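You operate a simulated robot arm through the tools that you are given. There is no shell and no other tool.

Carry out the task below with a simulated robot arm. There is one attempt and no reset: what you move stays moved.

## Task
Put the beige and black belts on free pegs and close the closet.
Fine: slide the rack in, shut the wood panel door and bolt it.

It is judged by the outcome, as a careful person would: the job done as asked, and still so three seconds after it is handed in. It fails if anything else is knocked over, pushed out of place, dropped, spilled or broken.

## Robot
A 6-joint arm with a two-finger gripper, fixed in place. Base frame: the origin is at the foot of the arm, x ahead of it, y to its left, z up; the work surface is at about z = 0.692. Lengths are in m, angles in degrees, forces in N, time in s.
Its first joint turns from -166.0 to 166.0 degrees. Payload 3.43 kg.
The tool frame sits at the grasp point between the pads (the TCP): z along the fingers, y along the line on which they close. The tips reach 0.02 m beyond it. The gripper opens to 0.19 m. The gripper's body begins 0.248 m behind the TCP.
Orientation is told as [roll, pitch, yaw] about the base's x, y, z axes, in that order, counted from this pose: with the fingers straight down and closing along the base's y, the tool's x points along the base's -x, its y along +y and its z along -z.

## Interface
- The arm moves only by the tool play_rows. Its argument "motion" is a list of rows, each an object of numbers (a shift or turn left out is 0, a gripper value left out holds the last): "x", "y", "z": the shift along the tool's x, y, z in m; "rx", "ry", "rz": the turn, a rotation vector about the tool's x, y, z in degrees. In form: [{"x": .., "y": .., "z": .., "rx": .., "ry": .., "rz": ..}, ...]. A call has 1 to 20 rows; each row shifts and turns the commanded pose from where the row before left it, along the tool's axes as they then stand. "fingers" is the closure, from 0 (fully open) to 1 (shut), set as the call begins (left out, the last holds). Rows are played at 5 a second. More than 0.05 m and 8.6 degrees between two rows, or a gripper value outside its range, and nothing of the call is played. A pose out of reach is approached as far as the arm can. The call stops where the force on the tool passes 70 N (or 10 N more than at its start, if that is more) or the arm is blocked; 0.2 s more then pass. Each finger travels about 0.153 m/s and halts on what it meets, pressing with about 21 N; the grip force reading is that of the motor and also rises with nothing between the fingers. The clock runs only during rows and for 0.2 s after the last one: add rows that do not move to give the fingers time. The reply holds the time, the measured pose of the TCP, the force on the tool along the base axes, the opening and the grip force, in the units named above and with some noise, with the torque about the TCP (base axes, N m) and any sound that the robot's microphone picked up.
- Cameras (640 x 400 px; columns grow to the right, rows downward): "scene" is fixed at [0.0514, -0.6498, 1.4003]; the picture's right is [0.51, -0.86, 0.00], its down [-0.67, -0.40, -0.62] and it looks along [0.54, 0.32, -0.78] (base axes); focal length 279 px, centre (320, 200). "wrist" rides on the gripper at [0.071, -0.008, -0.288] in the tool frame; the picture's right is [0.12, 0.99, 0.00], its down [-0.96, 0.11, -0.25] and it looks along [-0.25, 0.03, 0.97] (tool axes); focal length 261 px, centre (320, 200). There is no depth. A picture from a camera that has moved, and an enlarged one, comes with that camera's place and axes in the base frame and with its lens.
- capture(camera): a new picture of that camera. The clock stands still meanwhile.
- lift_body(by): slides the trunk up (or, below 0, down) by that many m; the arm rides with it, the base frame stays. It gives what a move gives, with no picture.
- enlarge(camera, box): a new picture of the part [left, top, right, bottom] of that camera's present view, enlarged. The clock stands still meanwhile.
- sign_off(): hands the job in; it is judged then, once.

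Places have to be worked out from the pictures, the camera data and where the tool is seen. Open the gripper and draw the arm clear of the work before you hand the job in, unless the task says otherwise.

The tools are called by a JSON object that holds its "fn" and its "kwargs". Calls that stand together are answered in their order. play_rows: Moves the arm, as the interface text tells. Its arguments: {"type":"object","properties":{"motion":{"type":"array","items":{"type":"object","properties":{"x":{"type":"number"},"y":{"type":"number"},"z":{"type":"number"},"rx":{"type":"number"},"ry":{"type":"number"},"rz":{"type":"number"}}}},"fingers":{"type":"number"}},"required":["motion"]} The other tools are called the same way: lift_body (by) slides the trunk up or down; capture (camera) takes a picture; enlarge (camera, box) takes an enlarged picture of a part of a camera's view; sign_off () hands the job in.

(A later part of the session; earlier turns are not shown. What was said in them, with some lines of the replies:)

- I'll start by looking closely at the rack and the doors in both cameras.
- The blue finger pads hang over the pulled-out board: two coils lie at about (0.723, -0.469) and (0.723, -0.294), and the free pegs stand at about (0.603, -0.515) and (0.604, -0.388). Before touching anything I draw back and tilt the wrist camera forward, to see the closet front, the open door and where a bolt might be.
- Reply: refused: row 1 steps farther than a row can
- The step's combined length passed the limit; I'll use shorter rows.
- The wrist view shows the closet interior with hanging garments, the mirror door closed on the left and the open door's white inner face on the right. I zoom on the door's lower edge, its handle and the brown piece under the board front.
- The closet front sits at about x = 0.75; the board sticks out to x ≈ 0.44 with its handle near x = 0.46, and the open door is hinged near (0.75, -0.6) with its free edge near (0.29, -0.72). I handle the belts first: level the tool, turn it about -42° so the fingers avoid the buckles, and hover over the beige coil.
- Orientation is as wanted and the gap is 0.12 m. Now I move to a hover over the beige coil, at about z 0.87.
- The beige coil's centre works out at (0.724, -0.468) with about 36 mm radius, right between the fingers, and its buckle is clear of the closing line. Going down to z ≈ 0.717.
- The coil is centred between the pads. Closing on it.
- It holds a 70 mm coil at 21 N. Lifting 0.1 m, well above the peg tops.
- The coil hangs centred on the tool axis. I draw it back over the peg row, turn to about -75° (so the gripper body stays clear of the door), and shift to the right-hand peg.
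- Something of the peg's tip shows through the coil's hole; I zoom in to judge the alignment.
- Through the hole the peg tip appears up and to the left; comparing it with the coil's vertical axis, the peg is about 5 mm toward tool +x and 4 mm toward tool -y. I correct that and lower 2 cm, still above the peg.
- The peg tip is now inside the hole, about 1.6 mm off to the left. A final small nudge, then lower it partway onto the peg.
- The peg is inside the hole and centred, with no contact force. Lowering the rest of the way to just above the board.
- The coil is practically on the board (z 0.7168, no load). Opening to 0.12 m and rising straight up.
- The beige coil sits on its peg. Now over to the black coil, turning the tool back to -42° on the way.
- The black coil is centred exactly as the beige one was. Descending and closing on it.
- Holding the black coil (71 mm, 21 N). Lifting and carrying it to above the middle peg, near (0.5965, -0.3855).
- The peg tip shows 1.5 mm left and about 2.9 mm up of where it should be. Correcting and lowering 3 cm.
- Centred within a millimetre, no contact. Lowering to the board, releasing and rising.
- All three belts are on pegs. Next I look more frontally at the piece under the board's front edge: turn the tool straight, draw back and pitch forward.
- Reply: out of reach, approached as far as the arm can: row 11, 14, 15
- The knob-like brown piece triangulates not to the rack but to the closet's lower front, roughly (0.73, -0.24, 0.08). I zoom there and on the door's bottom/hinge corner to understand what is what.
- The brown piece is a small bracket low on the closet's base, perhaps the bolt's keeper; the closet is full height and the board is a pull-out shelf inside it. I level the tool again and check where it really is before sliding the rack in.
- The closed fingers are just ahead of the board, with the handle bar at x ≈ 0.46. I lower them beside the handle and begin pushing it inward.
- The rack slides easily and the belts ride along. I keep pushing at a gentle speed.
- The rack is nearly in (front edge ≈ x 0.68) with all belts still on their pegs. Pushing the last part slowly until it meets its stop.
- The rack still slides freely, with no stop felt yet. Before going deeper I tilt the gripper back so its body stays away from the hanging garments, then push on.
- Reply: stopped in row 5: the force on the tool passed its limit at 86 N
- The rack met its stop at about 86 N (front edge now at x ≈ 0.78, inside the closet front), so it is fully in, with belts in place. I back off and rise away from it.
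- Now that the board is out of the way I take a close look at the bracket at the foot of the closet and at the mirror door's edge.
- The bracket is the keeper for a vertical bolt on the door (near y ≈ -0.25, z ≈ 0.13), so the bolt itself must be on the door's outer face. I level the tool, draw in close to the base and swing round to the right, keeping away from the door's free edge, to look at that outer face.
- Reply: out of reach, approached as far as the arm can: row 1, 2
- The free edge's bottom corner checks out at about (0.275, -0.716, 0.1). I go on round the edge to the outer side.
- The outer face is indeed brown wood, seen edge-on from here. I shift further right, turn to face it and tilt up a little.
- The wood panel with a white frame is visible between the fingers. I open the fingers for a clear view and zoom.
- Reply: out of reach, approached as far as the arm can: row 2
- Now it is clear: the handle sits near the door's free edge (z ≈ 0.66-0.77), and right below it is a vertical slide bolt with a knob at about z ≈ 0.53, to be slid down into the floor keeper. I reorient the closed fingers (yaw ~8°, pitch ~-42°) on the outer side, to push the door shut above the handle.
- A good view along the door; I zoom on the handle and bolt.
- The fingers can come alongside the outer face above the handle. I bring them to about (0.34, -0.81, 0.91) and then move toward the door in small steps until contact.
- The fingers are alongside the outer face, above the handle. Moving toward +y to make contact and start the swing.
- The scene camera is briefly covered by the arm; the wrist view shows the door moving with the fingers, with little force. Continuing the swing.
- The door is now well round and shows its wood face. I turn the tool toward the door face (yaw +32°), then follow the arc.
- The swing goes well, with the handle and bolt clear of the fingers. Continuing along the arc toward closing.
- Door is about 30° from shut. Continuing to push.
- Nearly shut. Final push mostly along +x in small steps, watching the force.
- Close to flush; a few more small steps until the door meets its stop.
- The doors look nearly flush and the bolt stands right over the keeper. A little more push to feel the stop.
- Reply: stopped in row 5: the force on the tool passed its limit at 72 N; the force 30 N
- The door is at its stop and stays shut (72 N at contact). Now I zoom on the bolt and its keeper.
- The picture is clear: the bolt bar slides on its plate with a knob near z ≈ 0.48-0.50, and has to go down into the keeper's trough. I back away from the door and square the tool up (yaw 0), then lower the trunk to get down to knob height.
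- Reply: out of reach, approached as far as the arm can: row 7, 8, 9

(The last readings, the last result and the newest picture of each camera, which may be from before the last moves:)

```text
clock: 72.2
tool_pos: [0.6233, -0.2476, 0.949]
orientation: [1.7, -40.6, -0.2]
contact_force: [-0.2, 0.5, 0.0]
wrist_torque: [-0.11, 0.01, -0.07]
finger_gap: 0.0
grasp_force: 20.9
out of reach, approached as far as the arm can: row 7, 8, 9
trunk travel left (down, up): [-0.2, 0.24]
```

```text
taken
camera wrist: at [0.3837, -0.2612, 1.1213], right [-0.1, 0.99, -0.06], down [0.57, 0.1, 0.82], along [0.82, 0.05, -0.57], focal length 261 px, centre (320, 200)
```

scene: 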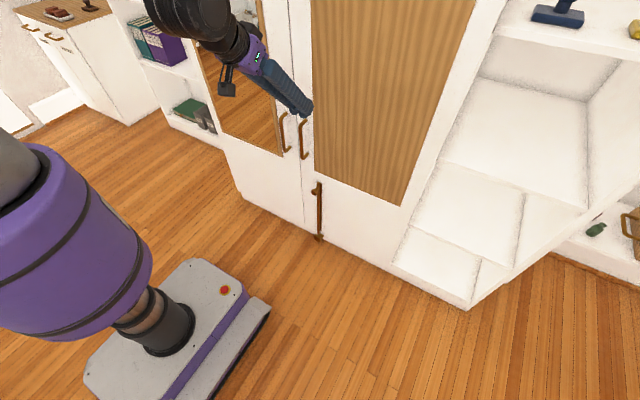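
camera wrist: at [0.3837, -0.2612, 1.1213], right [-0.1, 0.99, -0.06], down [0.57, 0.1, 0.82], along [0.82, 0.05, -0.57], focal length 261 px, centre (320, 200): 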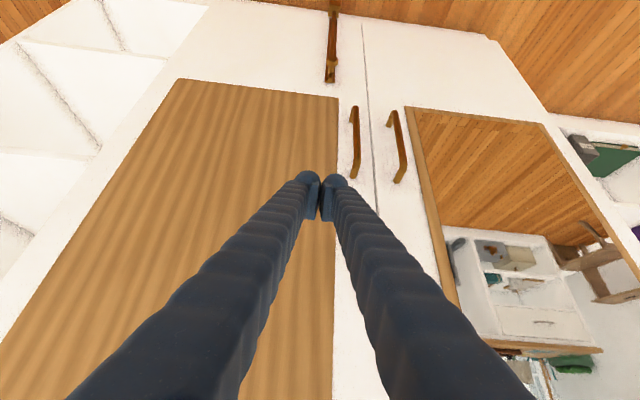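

The door stays shut. Now lowering the trunk by 0.2 m; the fingers are at x ≈ 0.65 at most, clear of the handles.

{"fn": "lift_body", "kwargs": {"by": -0.2}}

{"fn": "capture", "kwargs": {"camera": "wrist"}}

{"fn": "capture", "kwargs": {"camera": "scene"}}

```text
clock: 74.4
tool_pos: [0.6244, -0.248, 0.7483]
orientation: [1.6, -40.8, -0.3]
contact_force: [0.1, 0.2, 0.3]
wrist_torque: [0.01, 0.06, 0.01]
finger_gap: 0.0
grasp_force: 21.2
trunk travel left (down, up): [0.0, 0.44]
```

```text
taken
camera wrist: at [0.3835, -0.2623, 0.9212], right [-0.1, 0.99, -0.05], down [0.57, 0.1, 0.82], along [0.82, 0.05, -0.57], focal length 261 px, centre (320, 200)
```

wrist: 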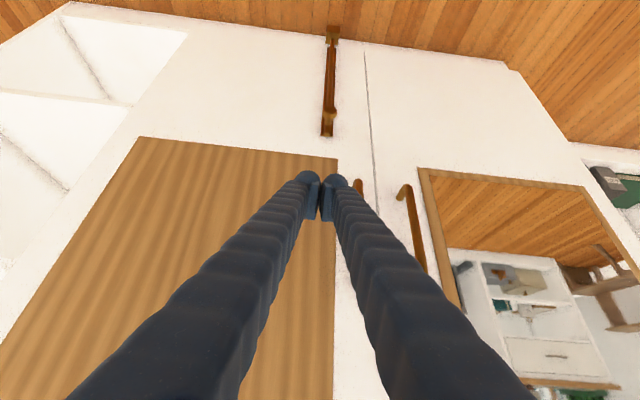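

```text
taken
```

scene: 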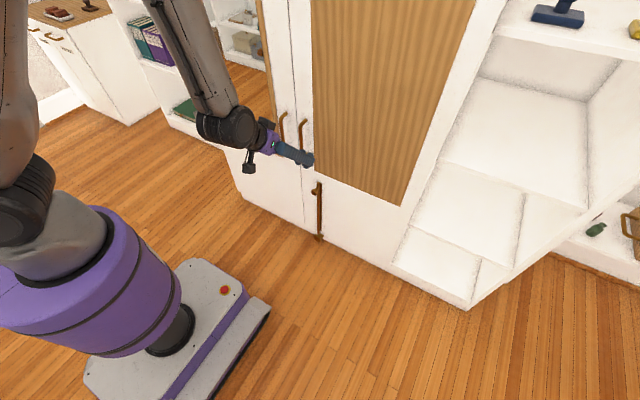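

{"fn": "enlarge", "kwargs": {"camera": "wrist", "box": [290, 20, 390, 200]}}

{"fn": "enlarge", "kwargs": {"camera": "wrist", "box": [305, 95, 355, 145]}}

```text
2.22 times, centred on (340, 110) of wrist
camera zoom: at [0.3835, -0.2623, 0.9212], right [-0.1, 0.99, -0.05], down [0.57, 0.1, 0.82], along [0.82, 0.05, -0.57], focal length 579 px, centre (276, 400)
```

zoom: 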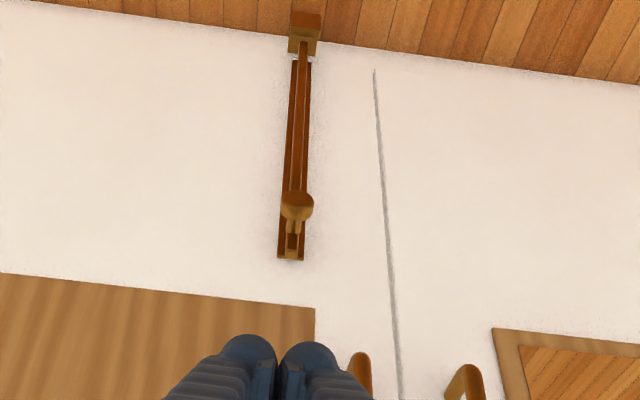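

```text
8.00 times, centred on (330, 120) of wrist
camera zoom: at [0.3835, -0.2623, 0.9212], right [-0.1, 0.99, -0.05], down [0.57, 0.1, 0.82], along [0.82, 0.05, -0.57], focal length 2085 px, centre (240, 840)
```

zoom: 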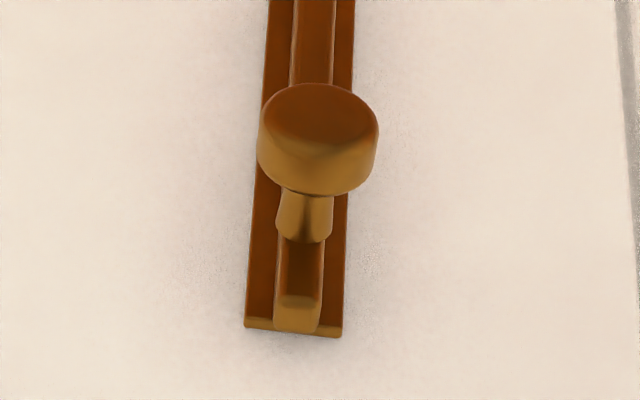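

The knob head is about 27 mm wide, centred near (0.70, -0.235, 0.495). I open the fingers to 8 cm and drop to a pre-grasp point up and back from it.

{"fn": "play_rows", "kwargs": {"fingers": 0.58, "motion": [{"rx": 1.6}, {"x": 0.0227, "y": 0.0026, "z": 0.0232}, {"x": 0.0227, "y": 0.0026, "z": 0.0232}, {"x": 0.0227, "y": 0.0026, "z": 0.0232}, {"x": 0.0227, "y": 0.0026, "z": 0.0232}, {"x": 0.0227, "y": 0.0026, "z": 0.0232}, {}]}}

{"fn": "capture", "kwargs": {"camera": "wrist"}}

{"fn": "enlarge", "kwargs": {"camera": "scene", "box": [250, 130, 370, 250]}}

```text
clock: 76.0
tool_pos: [0.6751, -0.2921, 0.6807]
orientation: [2.1, -39.7, -1.2]
contact_force: [-0.5, -0.3, 0.0]
wrist_torque: [0.04, -0.01, 0.03]
finger_gap: 0.0797
grasp_force: 0.0
out of reach, approached as far as the arm can: row 1, 2, 3, 4, 5, 6
trunk travel left (down, up): [0.0, 0.44]
```

```text
taken
camera wrist: at [0.4376, -0.3043, 0.857], right [-0.09, 0.99, -0.05], down [0.58, 0.09, 0.81], along [0.81, 0.05, -0.59], focal length 261 px, centre (320, 200)
```

wrist: 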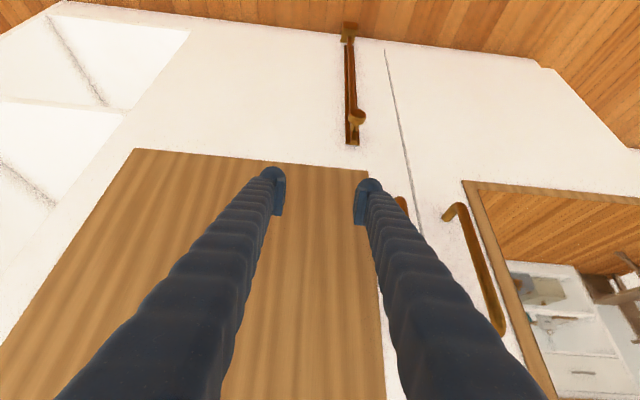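

```text
3.33 times, centred on (310, 190) of scene
camera zoom: at [0.0514, -0.6498, 1.4003], right [0.51, -0.86, 0.0], down [-0.67, -0.4, -0.62], along [0.54, 0.32, -0.78], focal length 931 px, centre (353, 233)
```

zoom: 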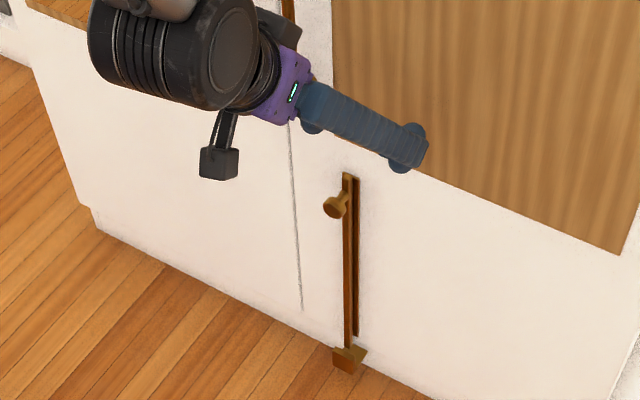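

The straight-on pose at -40° pitch runs into the arm's inner reach limit, so I use a steeper tool (pitch about -20°), which keeps the wrist further out and the body clear of the handles. First I straighten up where I am and step back from the door.

{"fn": "play_rows", "kwargs": {"motion": [{"ry": 6.6, "rx": 1.0}, {"ry": 6.6, "rx": 1.1}, {"ry": 6.5, "rz": -1.1}, {}]}}

```text
clock: 77.0
tool_pos: [0.6746, -0.2893, 0.6813]
orientation: [-1.7, -22.7, 0.2]
contact_force: [0.5, -0.5, 0.7]
wrist_torque: [-0.03, 0.0, -0.04]
finger_gap: 0.0798
grasp_force: 0.0
out of reach, approached as far as the arm can: row 3
trunk travel left (down, up): [0.0, 0.44]
```

{"fn": "play_rows", "kwargs": {"motion": [{"rx": -1.7}, {"x": 0.0277, "z": -0.0116}, {"x": 0.0116, "z": 0.0277}, {"x": 0.0116, "z": 0.0277}, {"x": 0.0116, "z": 0.0277}, {"x": 0.0116, "z": 0.0277}, {}]}}

{"fn": "capture", "kwargs": {"camera": "wrist"}}

{"fn": "capture", "kwargs": {"camera": "scene"}}

```text
clock: 78.6
tool_pos: [0.6416, -0.2894, 0.561]
orientation: [-0.6, -21.0, 0.4]
contact_force: [-0.1, -0.2, 0.0]
wrist_torque: [0.01, 0.04, 0.01]
finger_gap: 0.0796
grasp_force: 0.0
trunk travel left (down, up): [0.0, 0.44]
```

```text
taken
camera wrist: at [0.4732, -0.2946, 0.8045], right [-0.12, 0.99, -0.05], down [0.81, 0.12, 0.57], along [0.58, 0.02, -0.82], focal length 261 px, centre (320, 200)
```

wrist: 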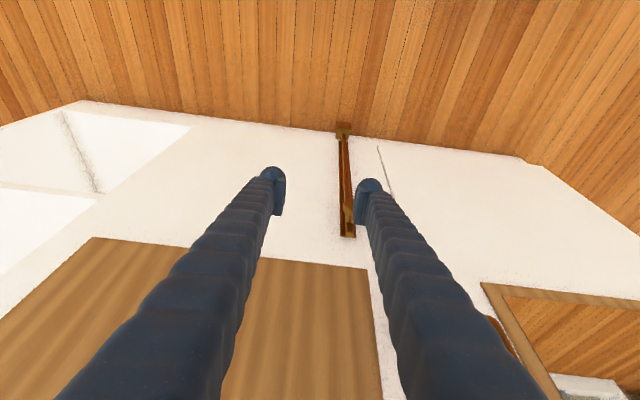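

```text
taken
```

scene: 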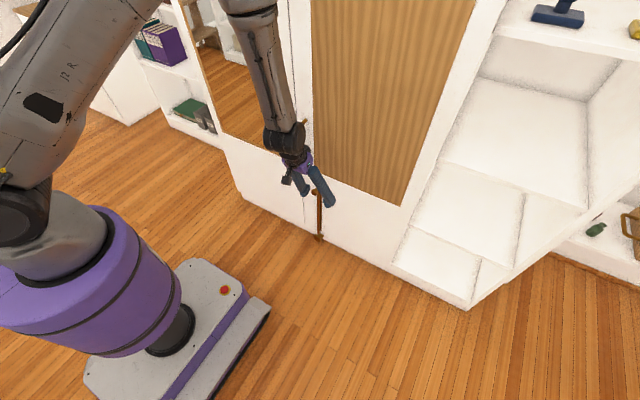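

Reached well this time. Shifting left so the knob is centred between the fingers, still above and in front of it.

{"fn": "play_rows", "kwargs": {"motion": [{"y": 0.027}, {"y": 0.027}, {}]}}

{"fn": "enlarge", "kwargs": {"camera": "wrist", "box": [250, 130, 390, 250]}}

{"fn": "enlarge", "kwargs": {"camera": "scene", "box": [280, 150, 360, 250]}}

```text
clock: 79.4
tool_pos: [0.646, -0.2369, 0.5656]
orientation: [0.1, -20.7, 0.2]
contact_force: [0.2, -0.1, -0.2]
wrist_torque: [-0.01, 0.01, 0.0]
finger_gap: 0.0797
grasp_force: 0.0
out of reach, approached as far as the arm can: row 2
trunk travel left (down, up): [0.0, 0.44]
```

```text
3.33 times, centred on (320, 190) of wrist
camera zoom: at [0.4783, -0.2456, 0.8094], right [-0.12, 0.99, -0.04], down [0.81, 0.12, 0.57], along [0.57, 0.03, -0.82], focal length 869 px, centre (320, 233)
```

zoom: 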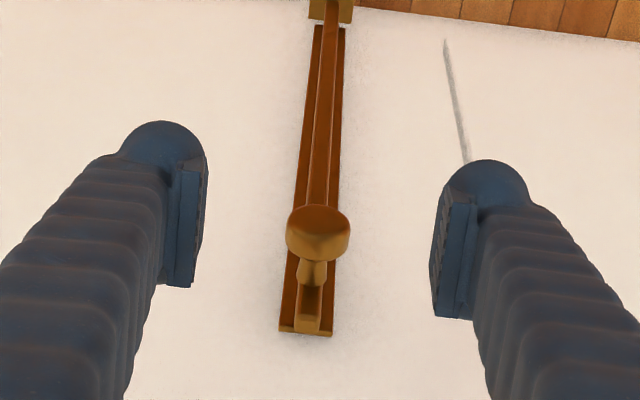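

```text
4.00 times, centred on (320, 200) of scene
camera zoom: at [0.0514, -0.6498, 1.4003], right [0.51, -0.86, 0.0], down [-0.67, -0.4, -0.62], along [0.54, 0.32, -0.78], focal length 1117 px, centre (320, 200)
```

zoom: 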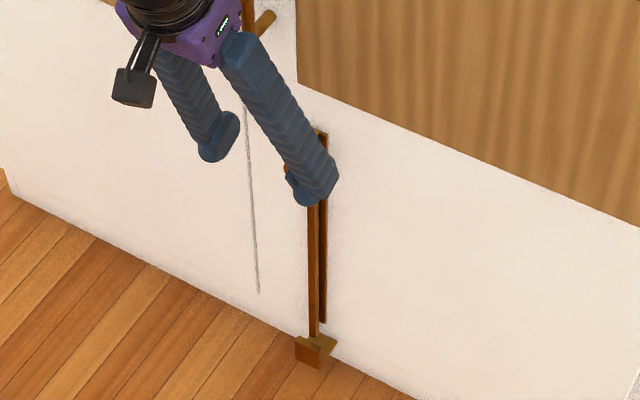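

The knob lies right on the camera axis through the TCP, so I advance straight along that line so the pads straddle the knob head.

{"fn": "play_rows", "kwargs": {"motion": [{"x": -0.0056, "y": 0.0007, "z": 0.0214}, {"x": -0.0056, "y": 0.0007, "z": 0.0214}, {"x": -0.0056, "y": 0.0007, "z": 0.0214}, {"x": -0.0056, "y": 0.0007, "z": 0.0214}, {}]}}

{"fn": "enlarge", "kwargs": {"camera": "wrist", "box": [250, 130, 390, 250]}}

{"fn": "enlarge", "kwargs": {"camera": "scene", "box": [280, 150, 360, 250]}}

```text
clock: 80.6
tool_pos: [0.7004, -0.2387, 0.4957]
orientation: [0.0, -20.8, 0.2]
contact_force: [-0.2, -0.3, -0.5]
wrist_torque: [-0.01, 0.03, -0.02]
finger_gap: 0.0796
grasp_force: 0.1
out of reach, approached as far as the arm can: row 1
trunk travel left (down, up): [0.0, 0.44]
```

```text
3.33 times, centred on (320, 190) of wrist
camera zoom: at [0.5334, -0.2459, 0.7403], right [-0.12, 0.99, -0.04], down [0.81, 0.12, 0.57], along [0.57, 0.03, -0.82], focal length 869 px, centre (320, 233)
```

zoom: 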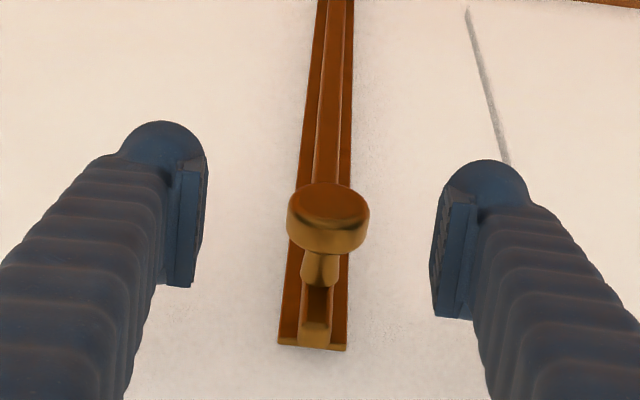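

```text
4.00 times, centred on (320, 200) of scene
camera zoom: at [0.0514, -0.6498, 1.4003], right [0.51, -0.86, 0.0], down [-0.67, -0.4, -0.62], along [0.54, 0.32, -0.78], focal length 1117 px, centre (320, 200)
```

zoom: 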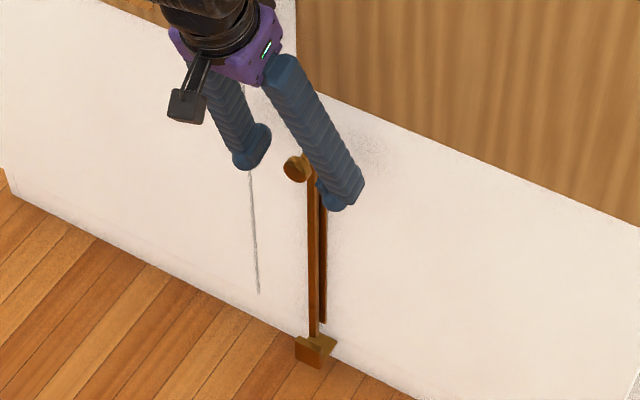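

By its apparent growth the knob head is at the TCP depth, 3 mm to the left. A small nudge, then close on it.

{"fn": "play_rows", "kwargs": {"motion": [{"y": 0.0027}, {}]}}

{"fn": "play_rows", "kwargs": {"fingers": 1, "motion": [{}, {}, {}]}}

{"fn": "enlarge", "kwargs": {"camera": "wrist", "box": [250, 130, 390, 250]}}

```text
clock: 81.2
tool_pos: [0.7011, -0.2357, 0.4972]
orientation: [0.0, -20.8, 0.3]
contact_force: [0.6, 0.5, -0.7]
wrist_torque: [0.0, 0.05, 0.01]
finger_gap: 0.0798
grasp_force: 0.0
out of reach, approached as far as the arm can: row 1
trunk travel left (down, up): [0.0, 0.44]
```

```text
clock: 82.0
tool_pos: [0.7008, -0.2349, 0.4978]
orientation: [0.1, -20.6, 0.3]
contact_force: [-0.6, -0.8, -0.6]
wrist_torque: [-0.01, -0.03, 0.01]
finger_gap: 0.0
grasp_force: 34.5
trunk travel left (down, up): [0.0, 0.44]
```

```text
3.33 times, centred on (320, 190) of wrist
camera zoom: at [0.534, -0.2438, 0.7413], right [-0.12, 0.99, -0.04], down [0.81, 0.12, 0.57], along [0.57, 0.03, -0.82], focal length 869 px, centre (320, 233)
```

zoom: 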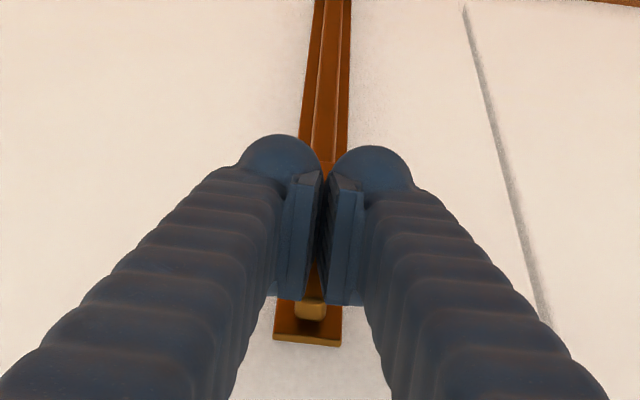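

The fingers closed on nothing: the knob is deeper than I judged (head near (0.718, -0.234, 0.473), consistent with the door face at x ≈ 0.755 from the push contact). I reopen, advance 3 cm further along the same line and try again.

{"fn": "play_rows", "kwargs": {"fingers": 0.58, "motion": [{}, {}, {"x": -0.0025, "z": 0.0097}, {"x": -0.0025, "z": 0.0097}, {"x": -0.0025, "z": 0.0097}, {}]}}

{"fn": "enlarge", "kwargs": {"camera": "wrist", "box": [250, 130, 390, 250]}}

{"fn": "enlarge", "kwargs": {"camera": "scene", "box": [280, 150, 360, 250]}}

```text
clock: 83.4
tool_pos: [0.7192, -0.2359, 0.4729]
orientation: [-0.1, -20.8, 0.3]
contact_force: [-0.2, -0.3, 0.7]
wrist_torque: [0.03, -0.01, -0.02]
finger_gap: 0.0798
grasp_force: 0.0
trunk travel left (down, up): [0.0, 0.44]
```

```text
3.33 times, centred on (320, 190) of wrist
camera zoom: at [0.5523, -0.2434, 0.7172], right [-0.12, 0.99, -0.04], down [0.81, 0.12, 0.57], along [0.57, 0.03, -0.82], focal length 869 px, centre (320, 233)
```

zoom: 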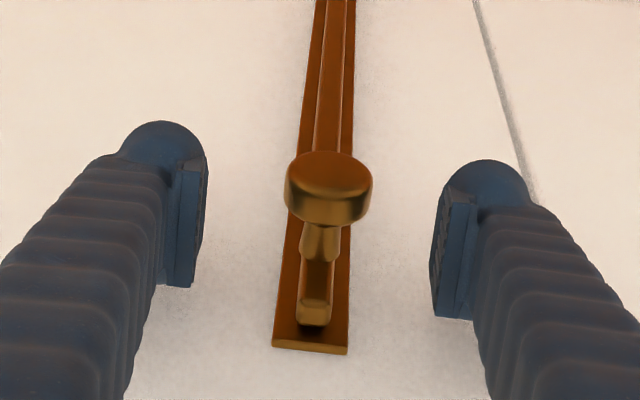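

```text
4.00 times, centred on (320, 200) of scene
camera zoom: at [0.0514, -0.6498, 1.4003], right [0.51, -0.86, 0.0], down [-0.67, -0.4, -0.62], along [0.54, 0.32, -0.78], focal length 1117 px, centre (320, 200)
```

zoom: 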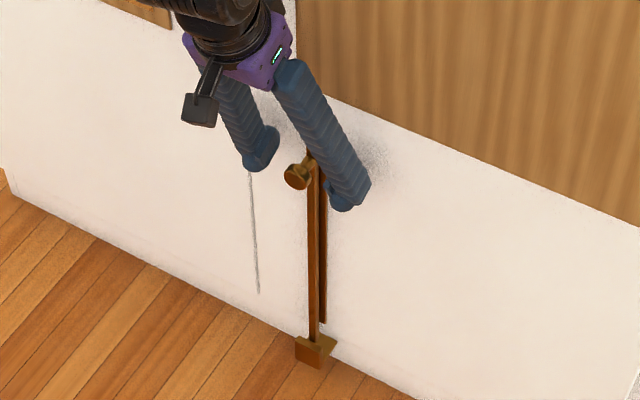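

The comparison of pictures shows the bolt already moved down about 15 mm – the closing fingertips wedged the knob downward. Now the head is just between the pads but off-centre (about 15 mm toward tool +x); I centre on it and grip.

{"fn": "play_rows", "kwargs": {"motion": [{"x": 0.006, "z": 0.002}, {"x": 0.006, "z": 0.003}, {}]}}

{"fn": "play_rows", "kwargs": {"fingers": 1, "motion": [{}, {}, {}]}}

{"fn": "enlarge", "kwargs": {"camera": "wrist", "box": [250, 130, 390, 250]}}

{"fn": "enlarge", "kwargs": {"camera": "scene", "box": [280, 150, 360, 250]}}

```text
clock: 84.2
tool_pos: [0.717, -0.2405, 0.4685]
orientation: [0.1, -20.7, 0.3]
contact_force: [0.7, 0.2, -0.3]
wrist_torque: [-0.03, 0.01, -0.02]
finger_gap: 0.0796
grasp_force: 0.1
out of reach, approached as far as the arm can: row 1, 2
trunk travel left (down, up): [0.0, 0.44]
```

```text
clock: 85.1
tool_pos: [0.7151, -0.2348, 0.4671]
orientation: [0.2, -20.4, 0.7]
contact_force: [2.3, 17.2, -2.9]
wrist_torque: [0.15, -0.57, -0.04]
finger_gap: 0.0264
grasp_force: 45.6
trunk travel left (down, up): [0.0, 0.44]
stopped in row 3: the force on the tool passed its limit at 76 N (the readings are from after the stop); the commanded pose is now the measured one
```

```text
3.33 times, centred on (320, 190) of wrist
camera zoom: at [0.5491, -0.2445, 0.7117], right [-0.12, 0.99, -0.04], down [0.81, 0.12, 0.57], along [0.57, 0.04, -0.82], focal length 869 px, centre (320, 233)
```

zoom: 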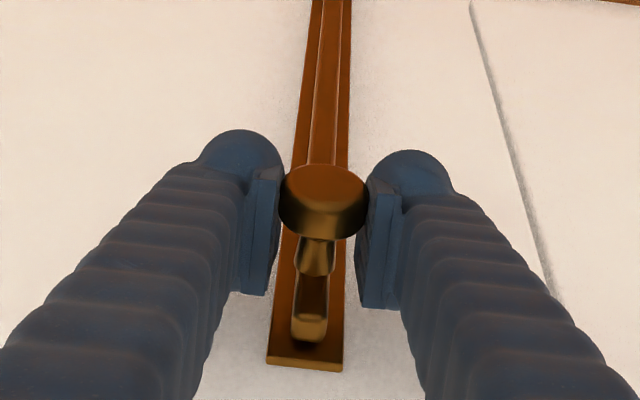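

```text
4.00 times, centred on (320, 200) of scene
camera zoom: at [0.0514, -0.6498, 1.4003], right [0.51, -0.86, 0.0], down [-0.67, -0.4, -0.62], along [0.54, 0.32, -0.78], focal length 1117 px, centre (320, 200)
```

zoom: 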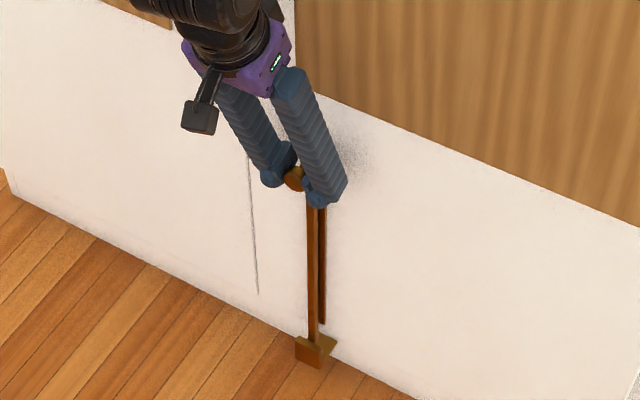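

The knob is gripped (26 mm). Now I draw it straight down in small steps.

{"fn": "play_rows", "kwargs": {"motion": [{"x": 0.0028, "z": 0.0075}, {"x": 0.0028, "z": 0.0075}, {"x": 0.0028, "z": 0.0075}, {}]}}

{"fn": "enlarge", "kwargs": {"camera": "scene", "box": [280, 150, 360, 250]}}

{"fn": "enlarge", "kwargs": {"camera": "wrist", "box": [250, 130, 390, 250]}}

```text
clock: 86.1
tool_pos: [0.7158, -0.235, 0.4429]
orientation: [0.8, -20.2, 0.7]
contact_force: [6.4, 49.9, -1.5]
wrist_torque: [0.3, -0.41, -0.17]
finger_gap: 0.0265
grasp_force: 44.8
trunk travel left (down, up): [0.0, 0.44]
```

```text
4.00 times, centred on (320, 200) of scene
camera zoom: at [0.0514, -0.6498, 1.4003], right [0.51, -0.86, 0.0], down [-0.67, -0.4, -0.62], along [0.54, 0.32, -0.78], focal length 1117 px, centre (320, 200)
```

zoom: 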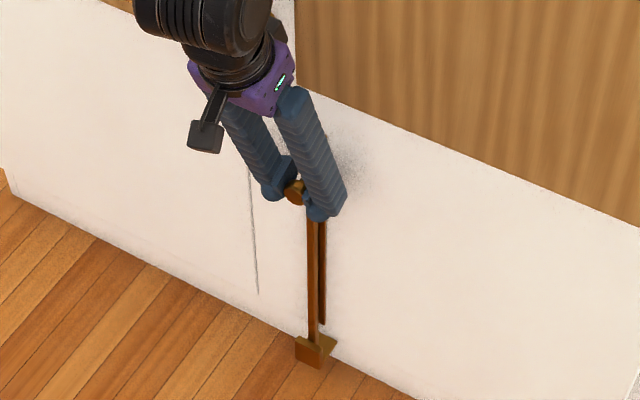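

```text
3.33 times, centred on (320, 190) of wrist
camera zoom: at [0.5504, -0.2468, 0.6882], right [-0.13, 0.99, -0.03], down [0.82, 0.12, 0.57], along [0.57, 0.05, -0.82], focal length 869 px, centre (320, 233)
```

zoom: 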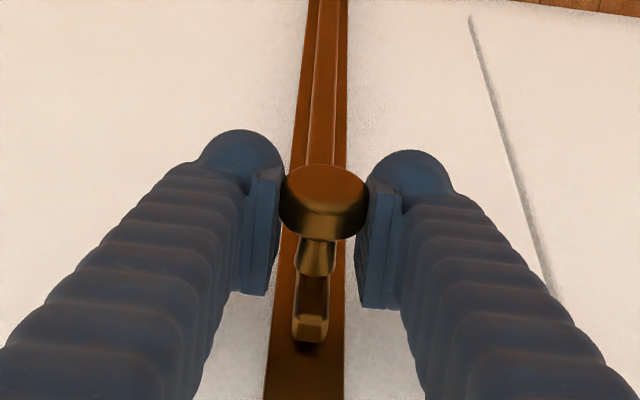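

It came down another 24 mm freely, but a sideways load of 50 N has built up on the tool. I relieve it with a shift to +y and check the keeper.

{"fn": "play_rows", "kwargs": {"motion": [{"y": 0.003}, {}]}}

{"fn": "enlarge", "kwargs": {"camera": "scene", "box": [305, 218, 335, 243]}}

```text
clock: 86.7
tool_pos: [0.716, -0.2351, 0.4432]
orientation: [0.7, -20.2, 0.3]
contact_force: [1.4, 15.2, -2.9]
wrist_torque: [0.07, 0.53, -0.21]
finger_gap: 0.0262
grasp_force: 45.0
trunk travel left (down, up): [0.0, 0.44]
```

```text
16.00 times, centred on (320, 230) of scene
camera zoom: at [0.0514, -0.6498, 1.4003], right [0.51, -0.86, 0.0], down [-0.67, -0.4, -0.62], along [0.54, 0.32, -0.78], focal length 4467 px, centre (320, -288)
```

zoom: 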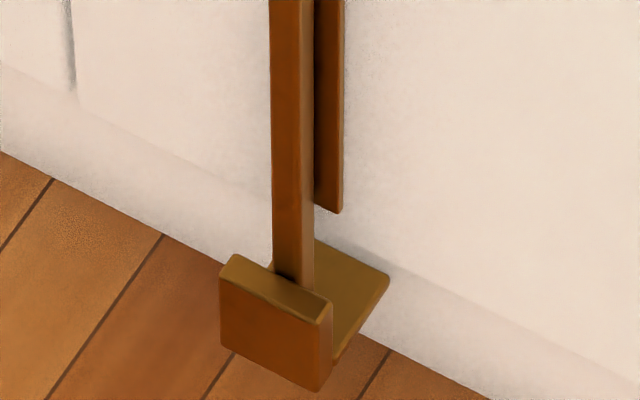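

The bar's end is now behind the keeper's front plate. I continue downward, compensating the sideways drift.

{"fn": "play_rows", "kwargs": {"motion": [{"y": 0.0015}, {"x": 0.0028, "y": 0.0006, "z": 0.0075}, {"x": 0.0028, "y": 0.0006, "z": 0.0075}, {}]}}

{"fn": "enlarge", "kwargs": {"camera": "scene", "box": [305, 218, 335, 243]}}

```text
clock: 87.7
tool_pos: [0.7196, -0.235, 0.4324]
orientation: [0.7, -20.4, 0.3]
contact_force: [-6.9, -6.0, 29.5]
wrist_torque: [0.04, 0.38, 0.09]
finger_gap: 0.0253
grasp_force: 45.3
out of reach, approached as far as the arm can: row 2, 3
trunk travel left (down, up): [0.0, 0.44]
```

```text
16.00 times, centred on (320, 230) of scene
camera zoom: at [0.0514, -0.6498, 1.4003], right [0.51, -0.86, 0.0], down [-0.67, -0.4, -0.62], along [0.54, 0.32, -0.78], focal length 4467 px, centre (320, -288)
```

zoom: 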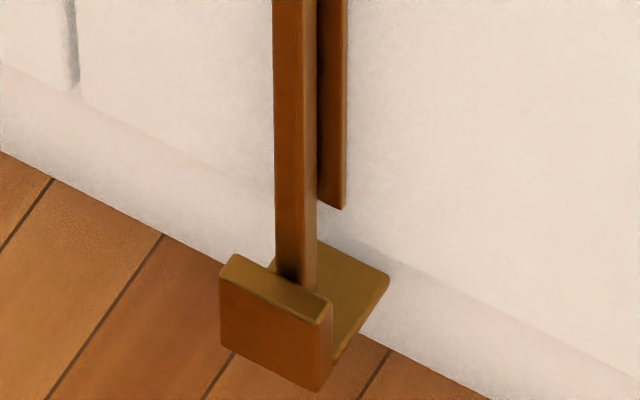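

There's now a 30 N upward reaction, suggesting the bolt has met the keeper's floor. I press slightly more to verify it's the end of travel.

{"fn": "play_rows", "kwargs": {"motion": [{"x": 0.0018, "z": 0.0047}, {}]}}

{"fn": "enlarge", "kwargs": {"camera": "scene", "box": [305, 218, 335, 243]}}

{"fn": "enlarge", "kwargs": {"camera": "wrist", "box": [250, 110, 390, 250]}}

```text
clock: 88.3
tool_pos: [0.722, -0.2344, 0.4263]
orientation: [0.8, -20.2, 0.3]
contact_force: [-4.4, -2.5, 27.0]
wrist_torque: [0.05, -0.01, 0.05]
finger_gap: 0.025
grasp_force: 45.6
trunk travel left (down, up): [0.0, 0.44]
```

```text
16.00 times, centred on (320, 230) of scene
camera zoom: at [0.0514, -0.6498, 1.4003], right [0.51, -0.86, 0.0], down [-0.67, -0.4, -0.62], along [0.54, 0.32, -0.78], focal length 4467 px, centre (320, -288)
```

zoom: 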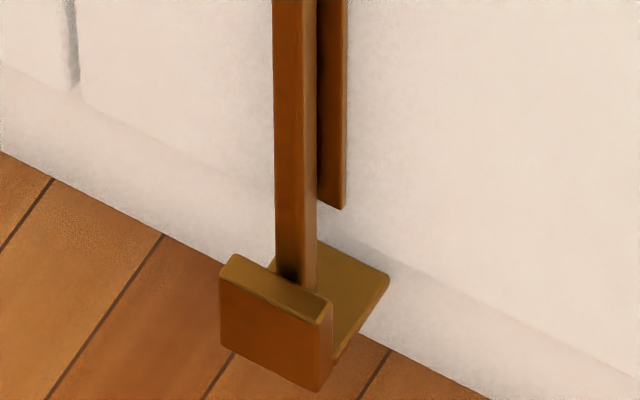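

```text
2.86 times, centred on (320, 180) of wrist
camera zoom: at [0.5563, -0.2463, 0.6717], right [-0.12, 0.99, -0.03], down [0.81, 0.12, 0.57], along [0.57, 0.05, -0.82], focal length 745 px, centre (320, 257)
```

zoom: 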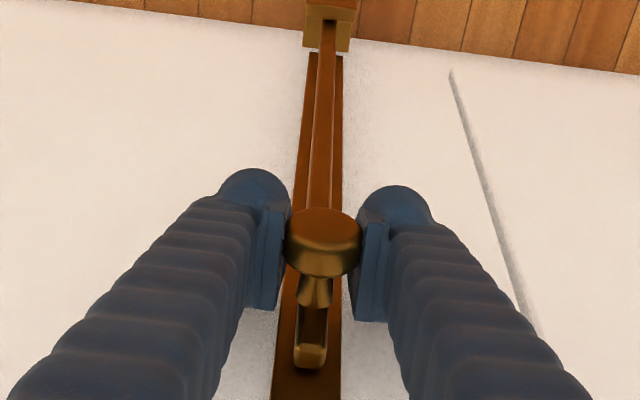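

The tool slid 6 mm down while the bolt itself stayed – it is at the end of its travel. A closer look at bolt end and knob before I release.

{"fn": "enlarge", "kwargs": {"camera": "scene", "box": [312, 228, 328, 240]}}

{"fn": "enlarge", "kwargs": {"camera": "wrist", "box": [305, 100, 345, 135]}}

```text
16.00 times, centred on (320, 234) of scene
camera zoom: at [0.0514, -0.6498, 1.4003], right [0.51, -0.86, 0.0], down [-0.67, -0.4, -0.62], along [0.54, 0.32, -0.78], focal length 4467 px, centre (320, -344)
```

zoom: 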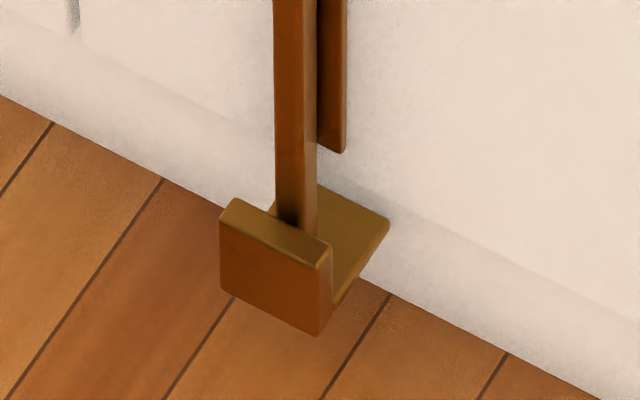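

```text
11.43 times, centred on (325, 118) of wrist
camera zoom: at [0.5563, -0.2463, 0.6717], right [-0.12, 0.99, -0.03], down [0.81, 0.12, 0.57], along [0.57, 0.05, -0.82], focal length 2979 px, centre (263, 1143)
```

zoom: 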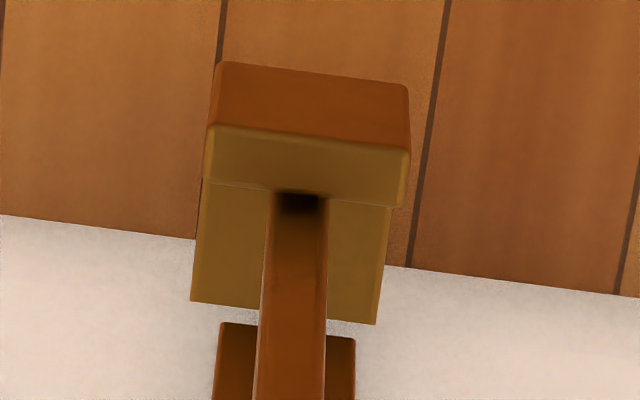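

The bar stands deep in the keeper between its front plate and the door. I release the knob, lift, and will press once from above with closed fingers to be sure it's fully home.

{"fn": "play_rows", "kwargs": {"fingers": 0.58, "motion": [{}, {}, {"x": -0.0068, "z": -0.0188}, {"x": -0.0068, "z": -0.0188}, {"x": -0.0068, "z": -0.0188}, {}]}}

{"fn": "enlarge", "kwargs": {"camera": "scene", "box": [280, 150, 360, 250]}}

{"fn": "enlarge", "kwargs": {"camera": "wrist", "box": [250, 110, 390, 250]}}

```text
clock: 89.7
tool_pos: [0.7203, -0.232, 0.4839]
orientation: [0.2, -20.5, 0.6]
contact_force: [0.7, 0.2, -0.5]
wrist_torque: [-0.01, -0.05, 0.02]
finger_gap: 0.0797
grasp_force: 0.1
trunk travel left (down, up): [0.0, 0.44]
```

```text
4.00 times, centred on (320, 200) of scene
camera zoom: at [0.0514, -0.6498, 1.4003], right [0.51, -0.86, 0.0], down [-0.67, -0.4, -0.62], along [0.54, 0.32, -0.78], focal length 1117 px, centre (320, 200)
```

zoom: 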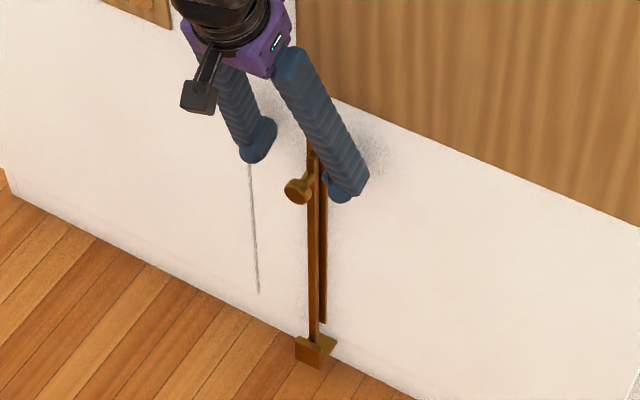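

```text
2.86 times, centred on (320, 180) of wrist
camera zoom: at [0.5541, -0.2423, 0.7299], right [-0.12, 0.99, -0.04], down [0.81, 0.12, 0.57], along [0.57, 0.04, -0.82], focal length 745 px, centre (320, 257)
```

zoom: 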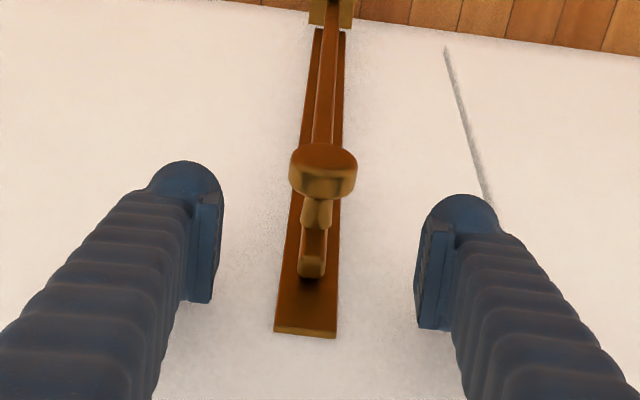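

The knob has stayed down about 4 cm lower than at first. I close the fingers and press once on its top.

{"fn": "play_rows", "kwargs": {"fingers": 1, "motion": [{}, {}, {}, {"x": 0.0028, "z": 0.0075}, {"x": 0.0028, "z": 0.0075}, {"x": 0.0014, "z": 0.0037}, {"x": 0.0014, "z": 0.0037}, {}]}}

{"fn": "enlarge", "kwargs": {"camera": "scene", "box": [280, 150, 360, 250]}}

{"fn": "enlarge", "kwargs": {"camera": "wrist", "box": [250, 110, 390, 250]}}

```text
clock: 90.8
tool_pos: [0.7205, -0.2342, 0.4822]
orientation: [0.0, -21.0, 0.5]
contact_force: [-23.5, 8.8, 50.4]
wrist_torque: [0.04, -0.15, 0.18]
finger_gap: 0.0061
grasp_force: 34.4
trunk travel left (down, up): [0.0, 0.44]
stopped in row 5: the force on the tool passed its limit at 82 N (the readings are from after the stop); the commanded pose is now the measured one
```

```text
4.00 times, centred on (320, 200) of scene
camera zoom: at [0.0514, -0.6498, 1.4003], right [0.51, -0.86, 0.0], down [-0.67, -0.4, -0.62], along [0.54, 0.32, -0.78], focal length 1117 px, centre (320, 200)
```

zoom: 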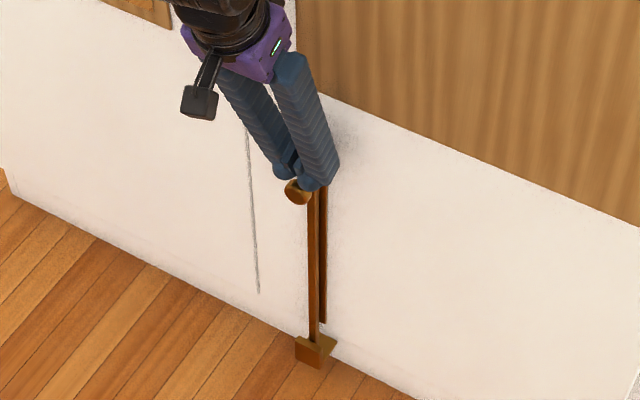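

```text
2.86 times, centred on (320, 180) of wrist
camera zoom: at [0.5526, -0.2432, 0.7258], right [-0.12, 0.99, -0.04], down [0.81, 0.12, 0.58], along [0.58, 0.04, -0.82], focal length 745 px, centre (320, 257)
```

zoom: 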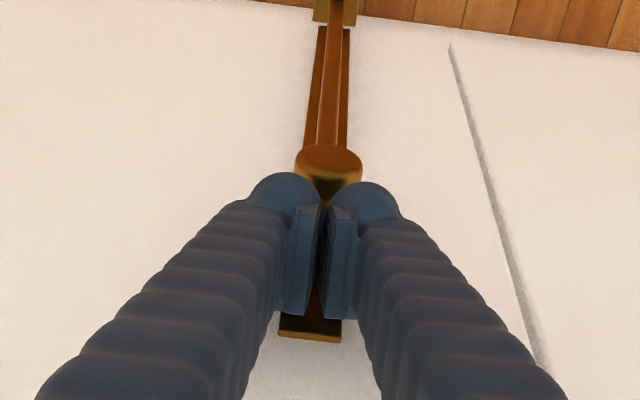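

It doesn't budge at over 50 N: the bolt is home. I open the fingers a little so nothing can be dragged up, rise off the knob and back away from the door.

{"fn": "play_rows", "kwargs": {"fingers": 0.6, "motion": [{}, {}, {"x": -0.0068, "z": -0.0188}, {"x": -0.0068, "z": -0.0188}, {"x": -0.0068, "z": -0.0188}, {"x": 0.0187, "z": -0.007}, {"x": 0.0187, "z": -0.007}, {"x": 0.0187, "z": -0.007}, {}]}}

{"fn": "capture", "kwargs": {"camera": "scene"}}

{"fn": "capture", "kwargs": {"camera": "wrist"}}

```text
clock: 92.8
tool_pos: [0.6621, -0.2362, 0.5385]
orientation: [0.5, -20.7, 0.4]
contact_force: [0.1, -0.1, -0.5]
wrist_torque: [0.03, -0.02, 0.01]
finger_gap: 0.076
grasp_force: 0.1
trunk travel left (down, up): [0.0, 0.44]
```

```text
taken
```

scene: 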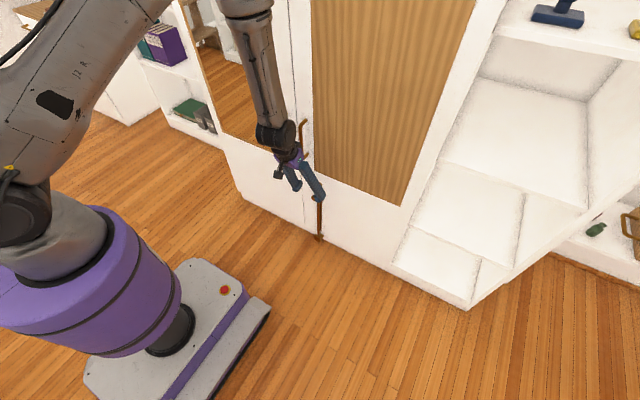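

```text
taken
camera wrist: at [0.4953, -0.2462, 0.7828], right [-0.12, 0.99, -0.04], down [0.81, 0.12, 0.57], along [0.57, 0.04, -0.82], focal length 261 px, centre (320, 200)
```

wrist: 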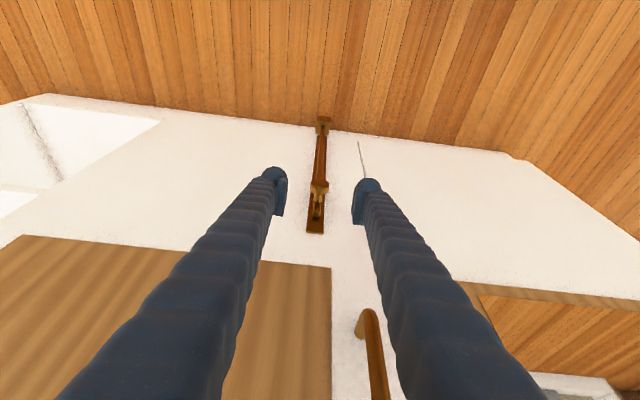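

The bolt stays down. Drawing the arm further away from the closet.

{"fn": "play_rows", "kwargs": {"motion": [{"x": 0.0187, "z": -0.007}, {"x": 0.0187, "z": -0.007}, {"x": 0.0096, "y": -0.03, "z": -0.017}, {"x": 0.0096, "y": -0.03, "z": -0.017}, {"x": 0.0096, "y": -0.03, "z": -0.017}, {"x": 0.0096, "y": -0.03, "z": -0.017}, {}]}}

{"fn": "lift_body", "kwargs": {"by": 0.2}}

{"fn": "capture", "kwargs": {"camera": "scene"}}

{"fn": "enlarge", "kwargs": {"camera": "scene", "box": [270, 100, 390, 260]}}

{"fn": "capture", "kwargs": {"camera": "wrist"}}

```text
clock: 94.4
tool_pos: [0.5752, -0.3643, 0.5969]
orientation: [0.2, -20.8, 0.6]
contact_force: [-0.8, 0.4, 0.6]
wrist_torque: [-0.01, -0.03, -0.01]
finger_gap: 0.0761
grasp_force: 0.1
out of reach, approached as far as the arm can: row 1, 2
trunk travel left (down, up): [0.0, 0.44]
```

```text
clock: 96.6
tool_pos: [0.574, -0.3637, 0.7963]
orientation: [0.1, -20.8, 0.5]
contact_force: [0.1, 0.5, 0.0]
wrist_torque: [-0.01, 0.02, -0.04]
finger_gap: 0.076
grasp_force: 0.1
trunk travel left (down, up): [-0.2, 0.24]
```

```text
taken
```

scene: 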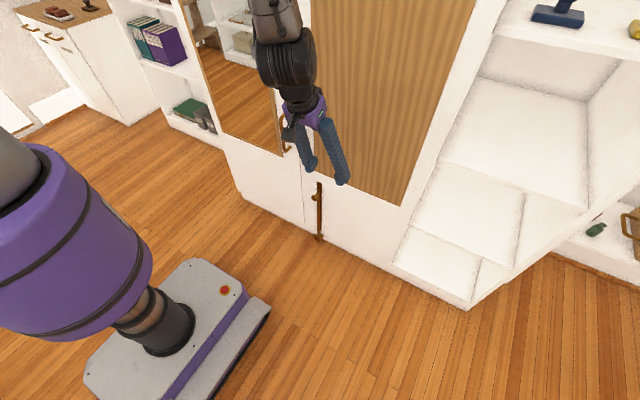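

```text
2.50 times, centred on (330, 180) of scene
camera zoom: at [0.0514, -0.6498, 1.4003], right [0.51, -0.86, 0.0], down [-0.67, -0.4, -0.62], along [0.54, 0.32, -0.78], focal length 698 px, centre (295, 250)
```

zoom: 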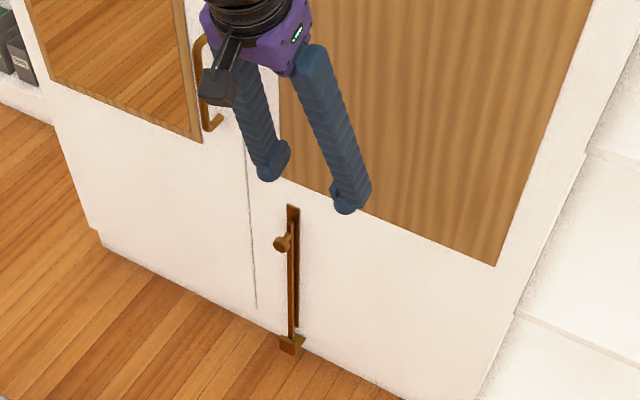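

```text
taken
camera wrist: at [0.4074, -0.373, 1.0411], right [-0.12, 0.99, -0.04], down [0.81, 0.12, 0.57], along [0.57, 0.04, -0.82], focal length 261 px, centre (320, 200)
```

wrist: 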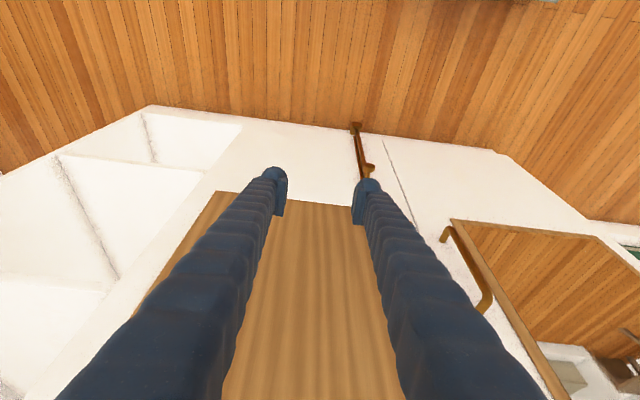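

Door flush, bolt down in its keeper. I open the gripper fully and draw the arm back a last bit, then check the seam once more.

{"fn": "play_rows", "kwargs": {"fingers": 0, "motion": [{"x": 0.0239, "z": -0.0358}, {"x": 0.0239, "z": -0.0358}, {"x": 0.0239, "z": -0.0358}, {"x": 0.0239, "z": -0.0358}, {}, {}]}}

{"fn": "capture", "kwargs": {"camera": "scene"}}

{"fn": "enlarge", "kwargs": {"camera": "scene", "box": [290, 175, 350, 245]}}

{"fn": "capture", "kwargs": {"camera": "wrist"}}

```text
clock: 98.0
tool_pos: [0.4342, -0.3659, 0.8965]
orientation: [0.1, -20.9, 0.5]
contact_force: [-0.9, 0.5, -0.5]
wrist_torque: [0.03, 0.04, 0.0]
finger_gap: 0.1903
grasp_force: 0.0
trunk travel left (down, up): [-0.2, 0.24]
```

```text
taken
```

scene: 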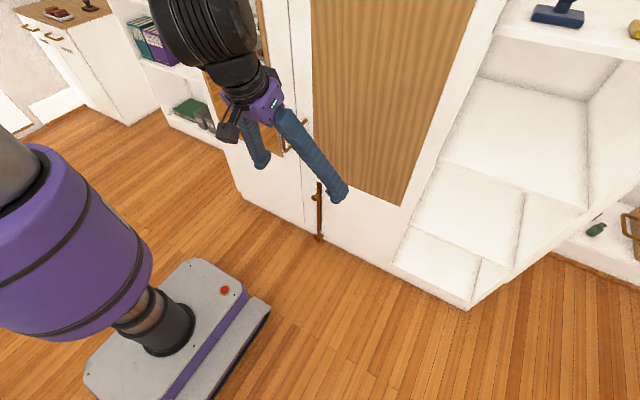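

```text
5.71 times, centred on (320, 210) of scene
camera zoom: at [0.0514, -0.6498, 1.4003], right [0.51, -0.86, 0.0], down [-0.67, -0.4, -0.62], along [0.54, 0.32, -0.78], focal length 1595 px, centre (320, 143)
```

zoom: 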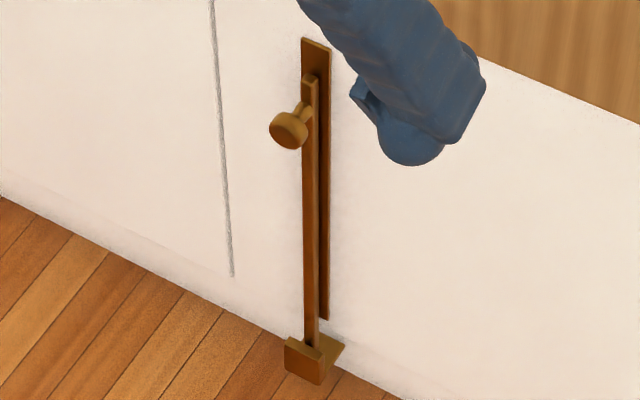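

```text
taken
camera wrist: at [0.267, -0.3748, 1.141], right [-0.12, 0.99, -0.04], down [0.81, 0.12, 0.57], along [0.57, 0.04, -0.82], focal length 261 px, centre (320, 200)
```

wrist: 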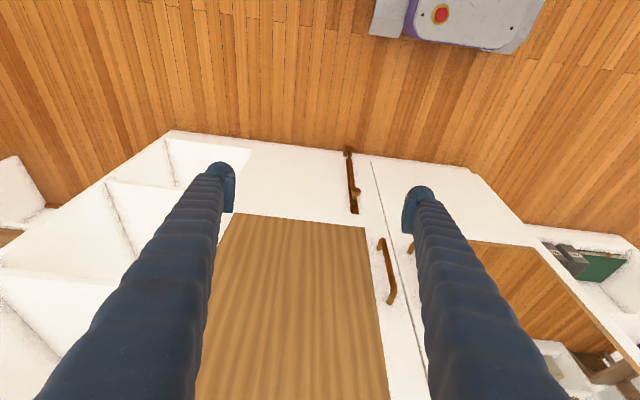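

The belts are on their pegs, the rack is in, the wood panel door is flush and the bolt sits in its keeper. The gripper is open and the arm is clear, so I hand the job in.

{"fn": "sign_off", "kwargs": {}}

```text
The job is handed in.
```

The job is done and handed in: the beige and black belts are on pegs and the closet is shut and bolted.

- **Belts:** the beige coil is on the right-hand peg and the black one on the middle peg, next to the brown belt that was already there. All three were still on their pegs in the last view before the door closed.
- **Rack:** I pushed it in by its handle until it met its stop, so its front edge sits inside the closet front.
- **Door:** the wood panel door swung shut against its stop and stayed flush with the mirror door.
- **Bolt:** it slid down about 4 cm into the bracket at the foot of the closet. When I pressed on the knob with more than 50 N it did not move further.

I saw nothing else knocked over or moved. The gripper is open and the arm is drawn back from the closet.
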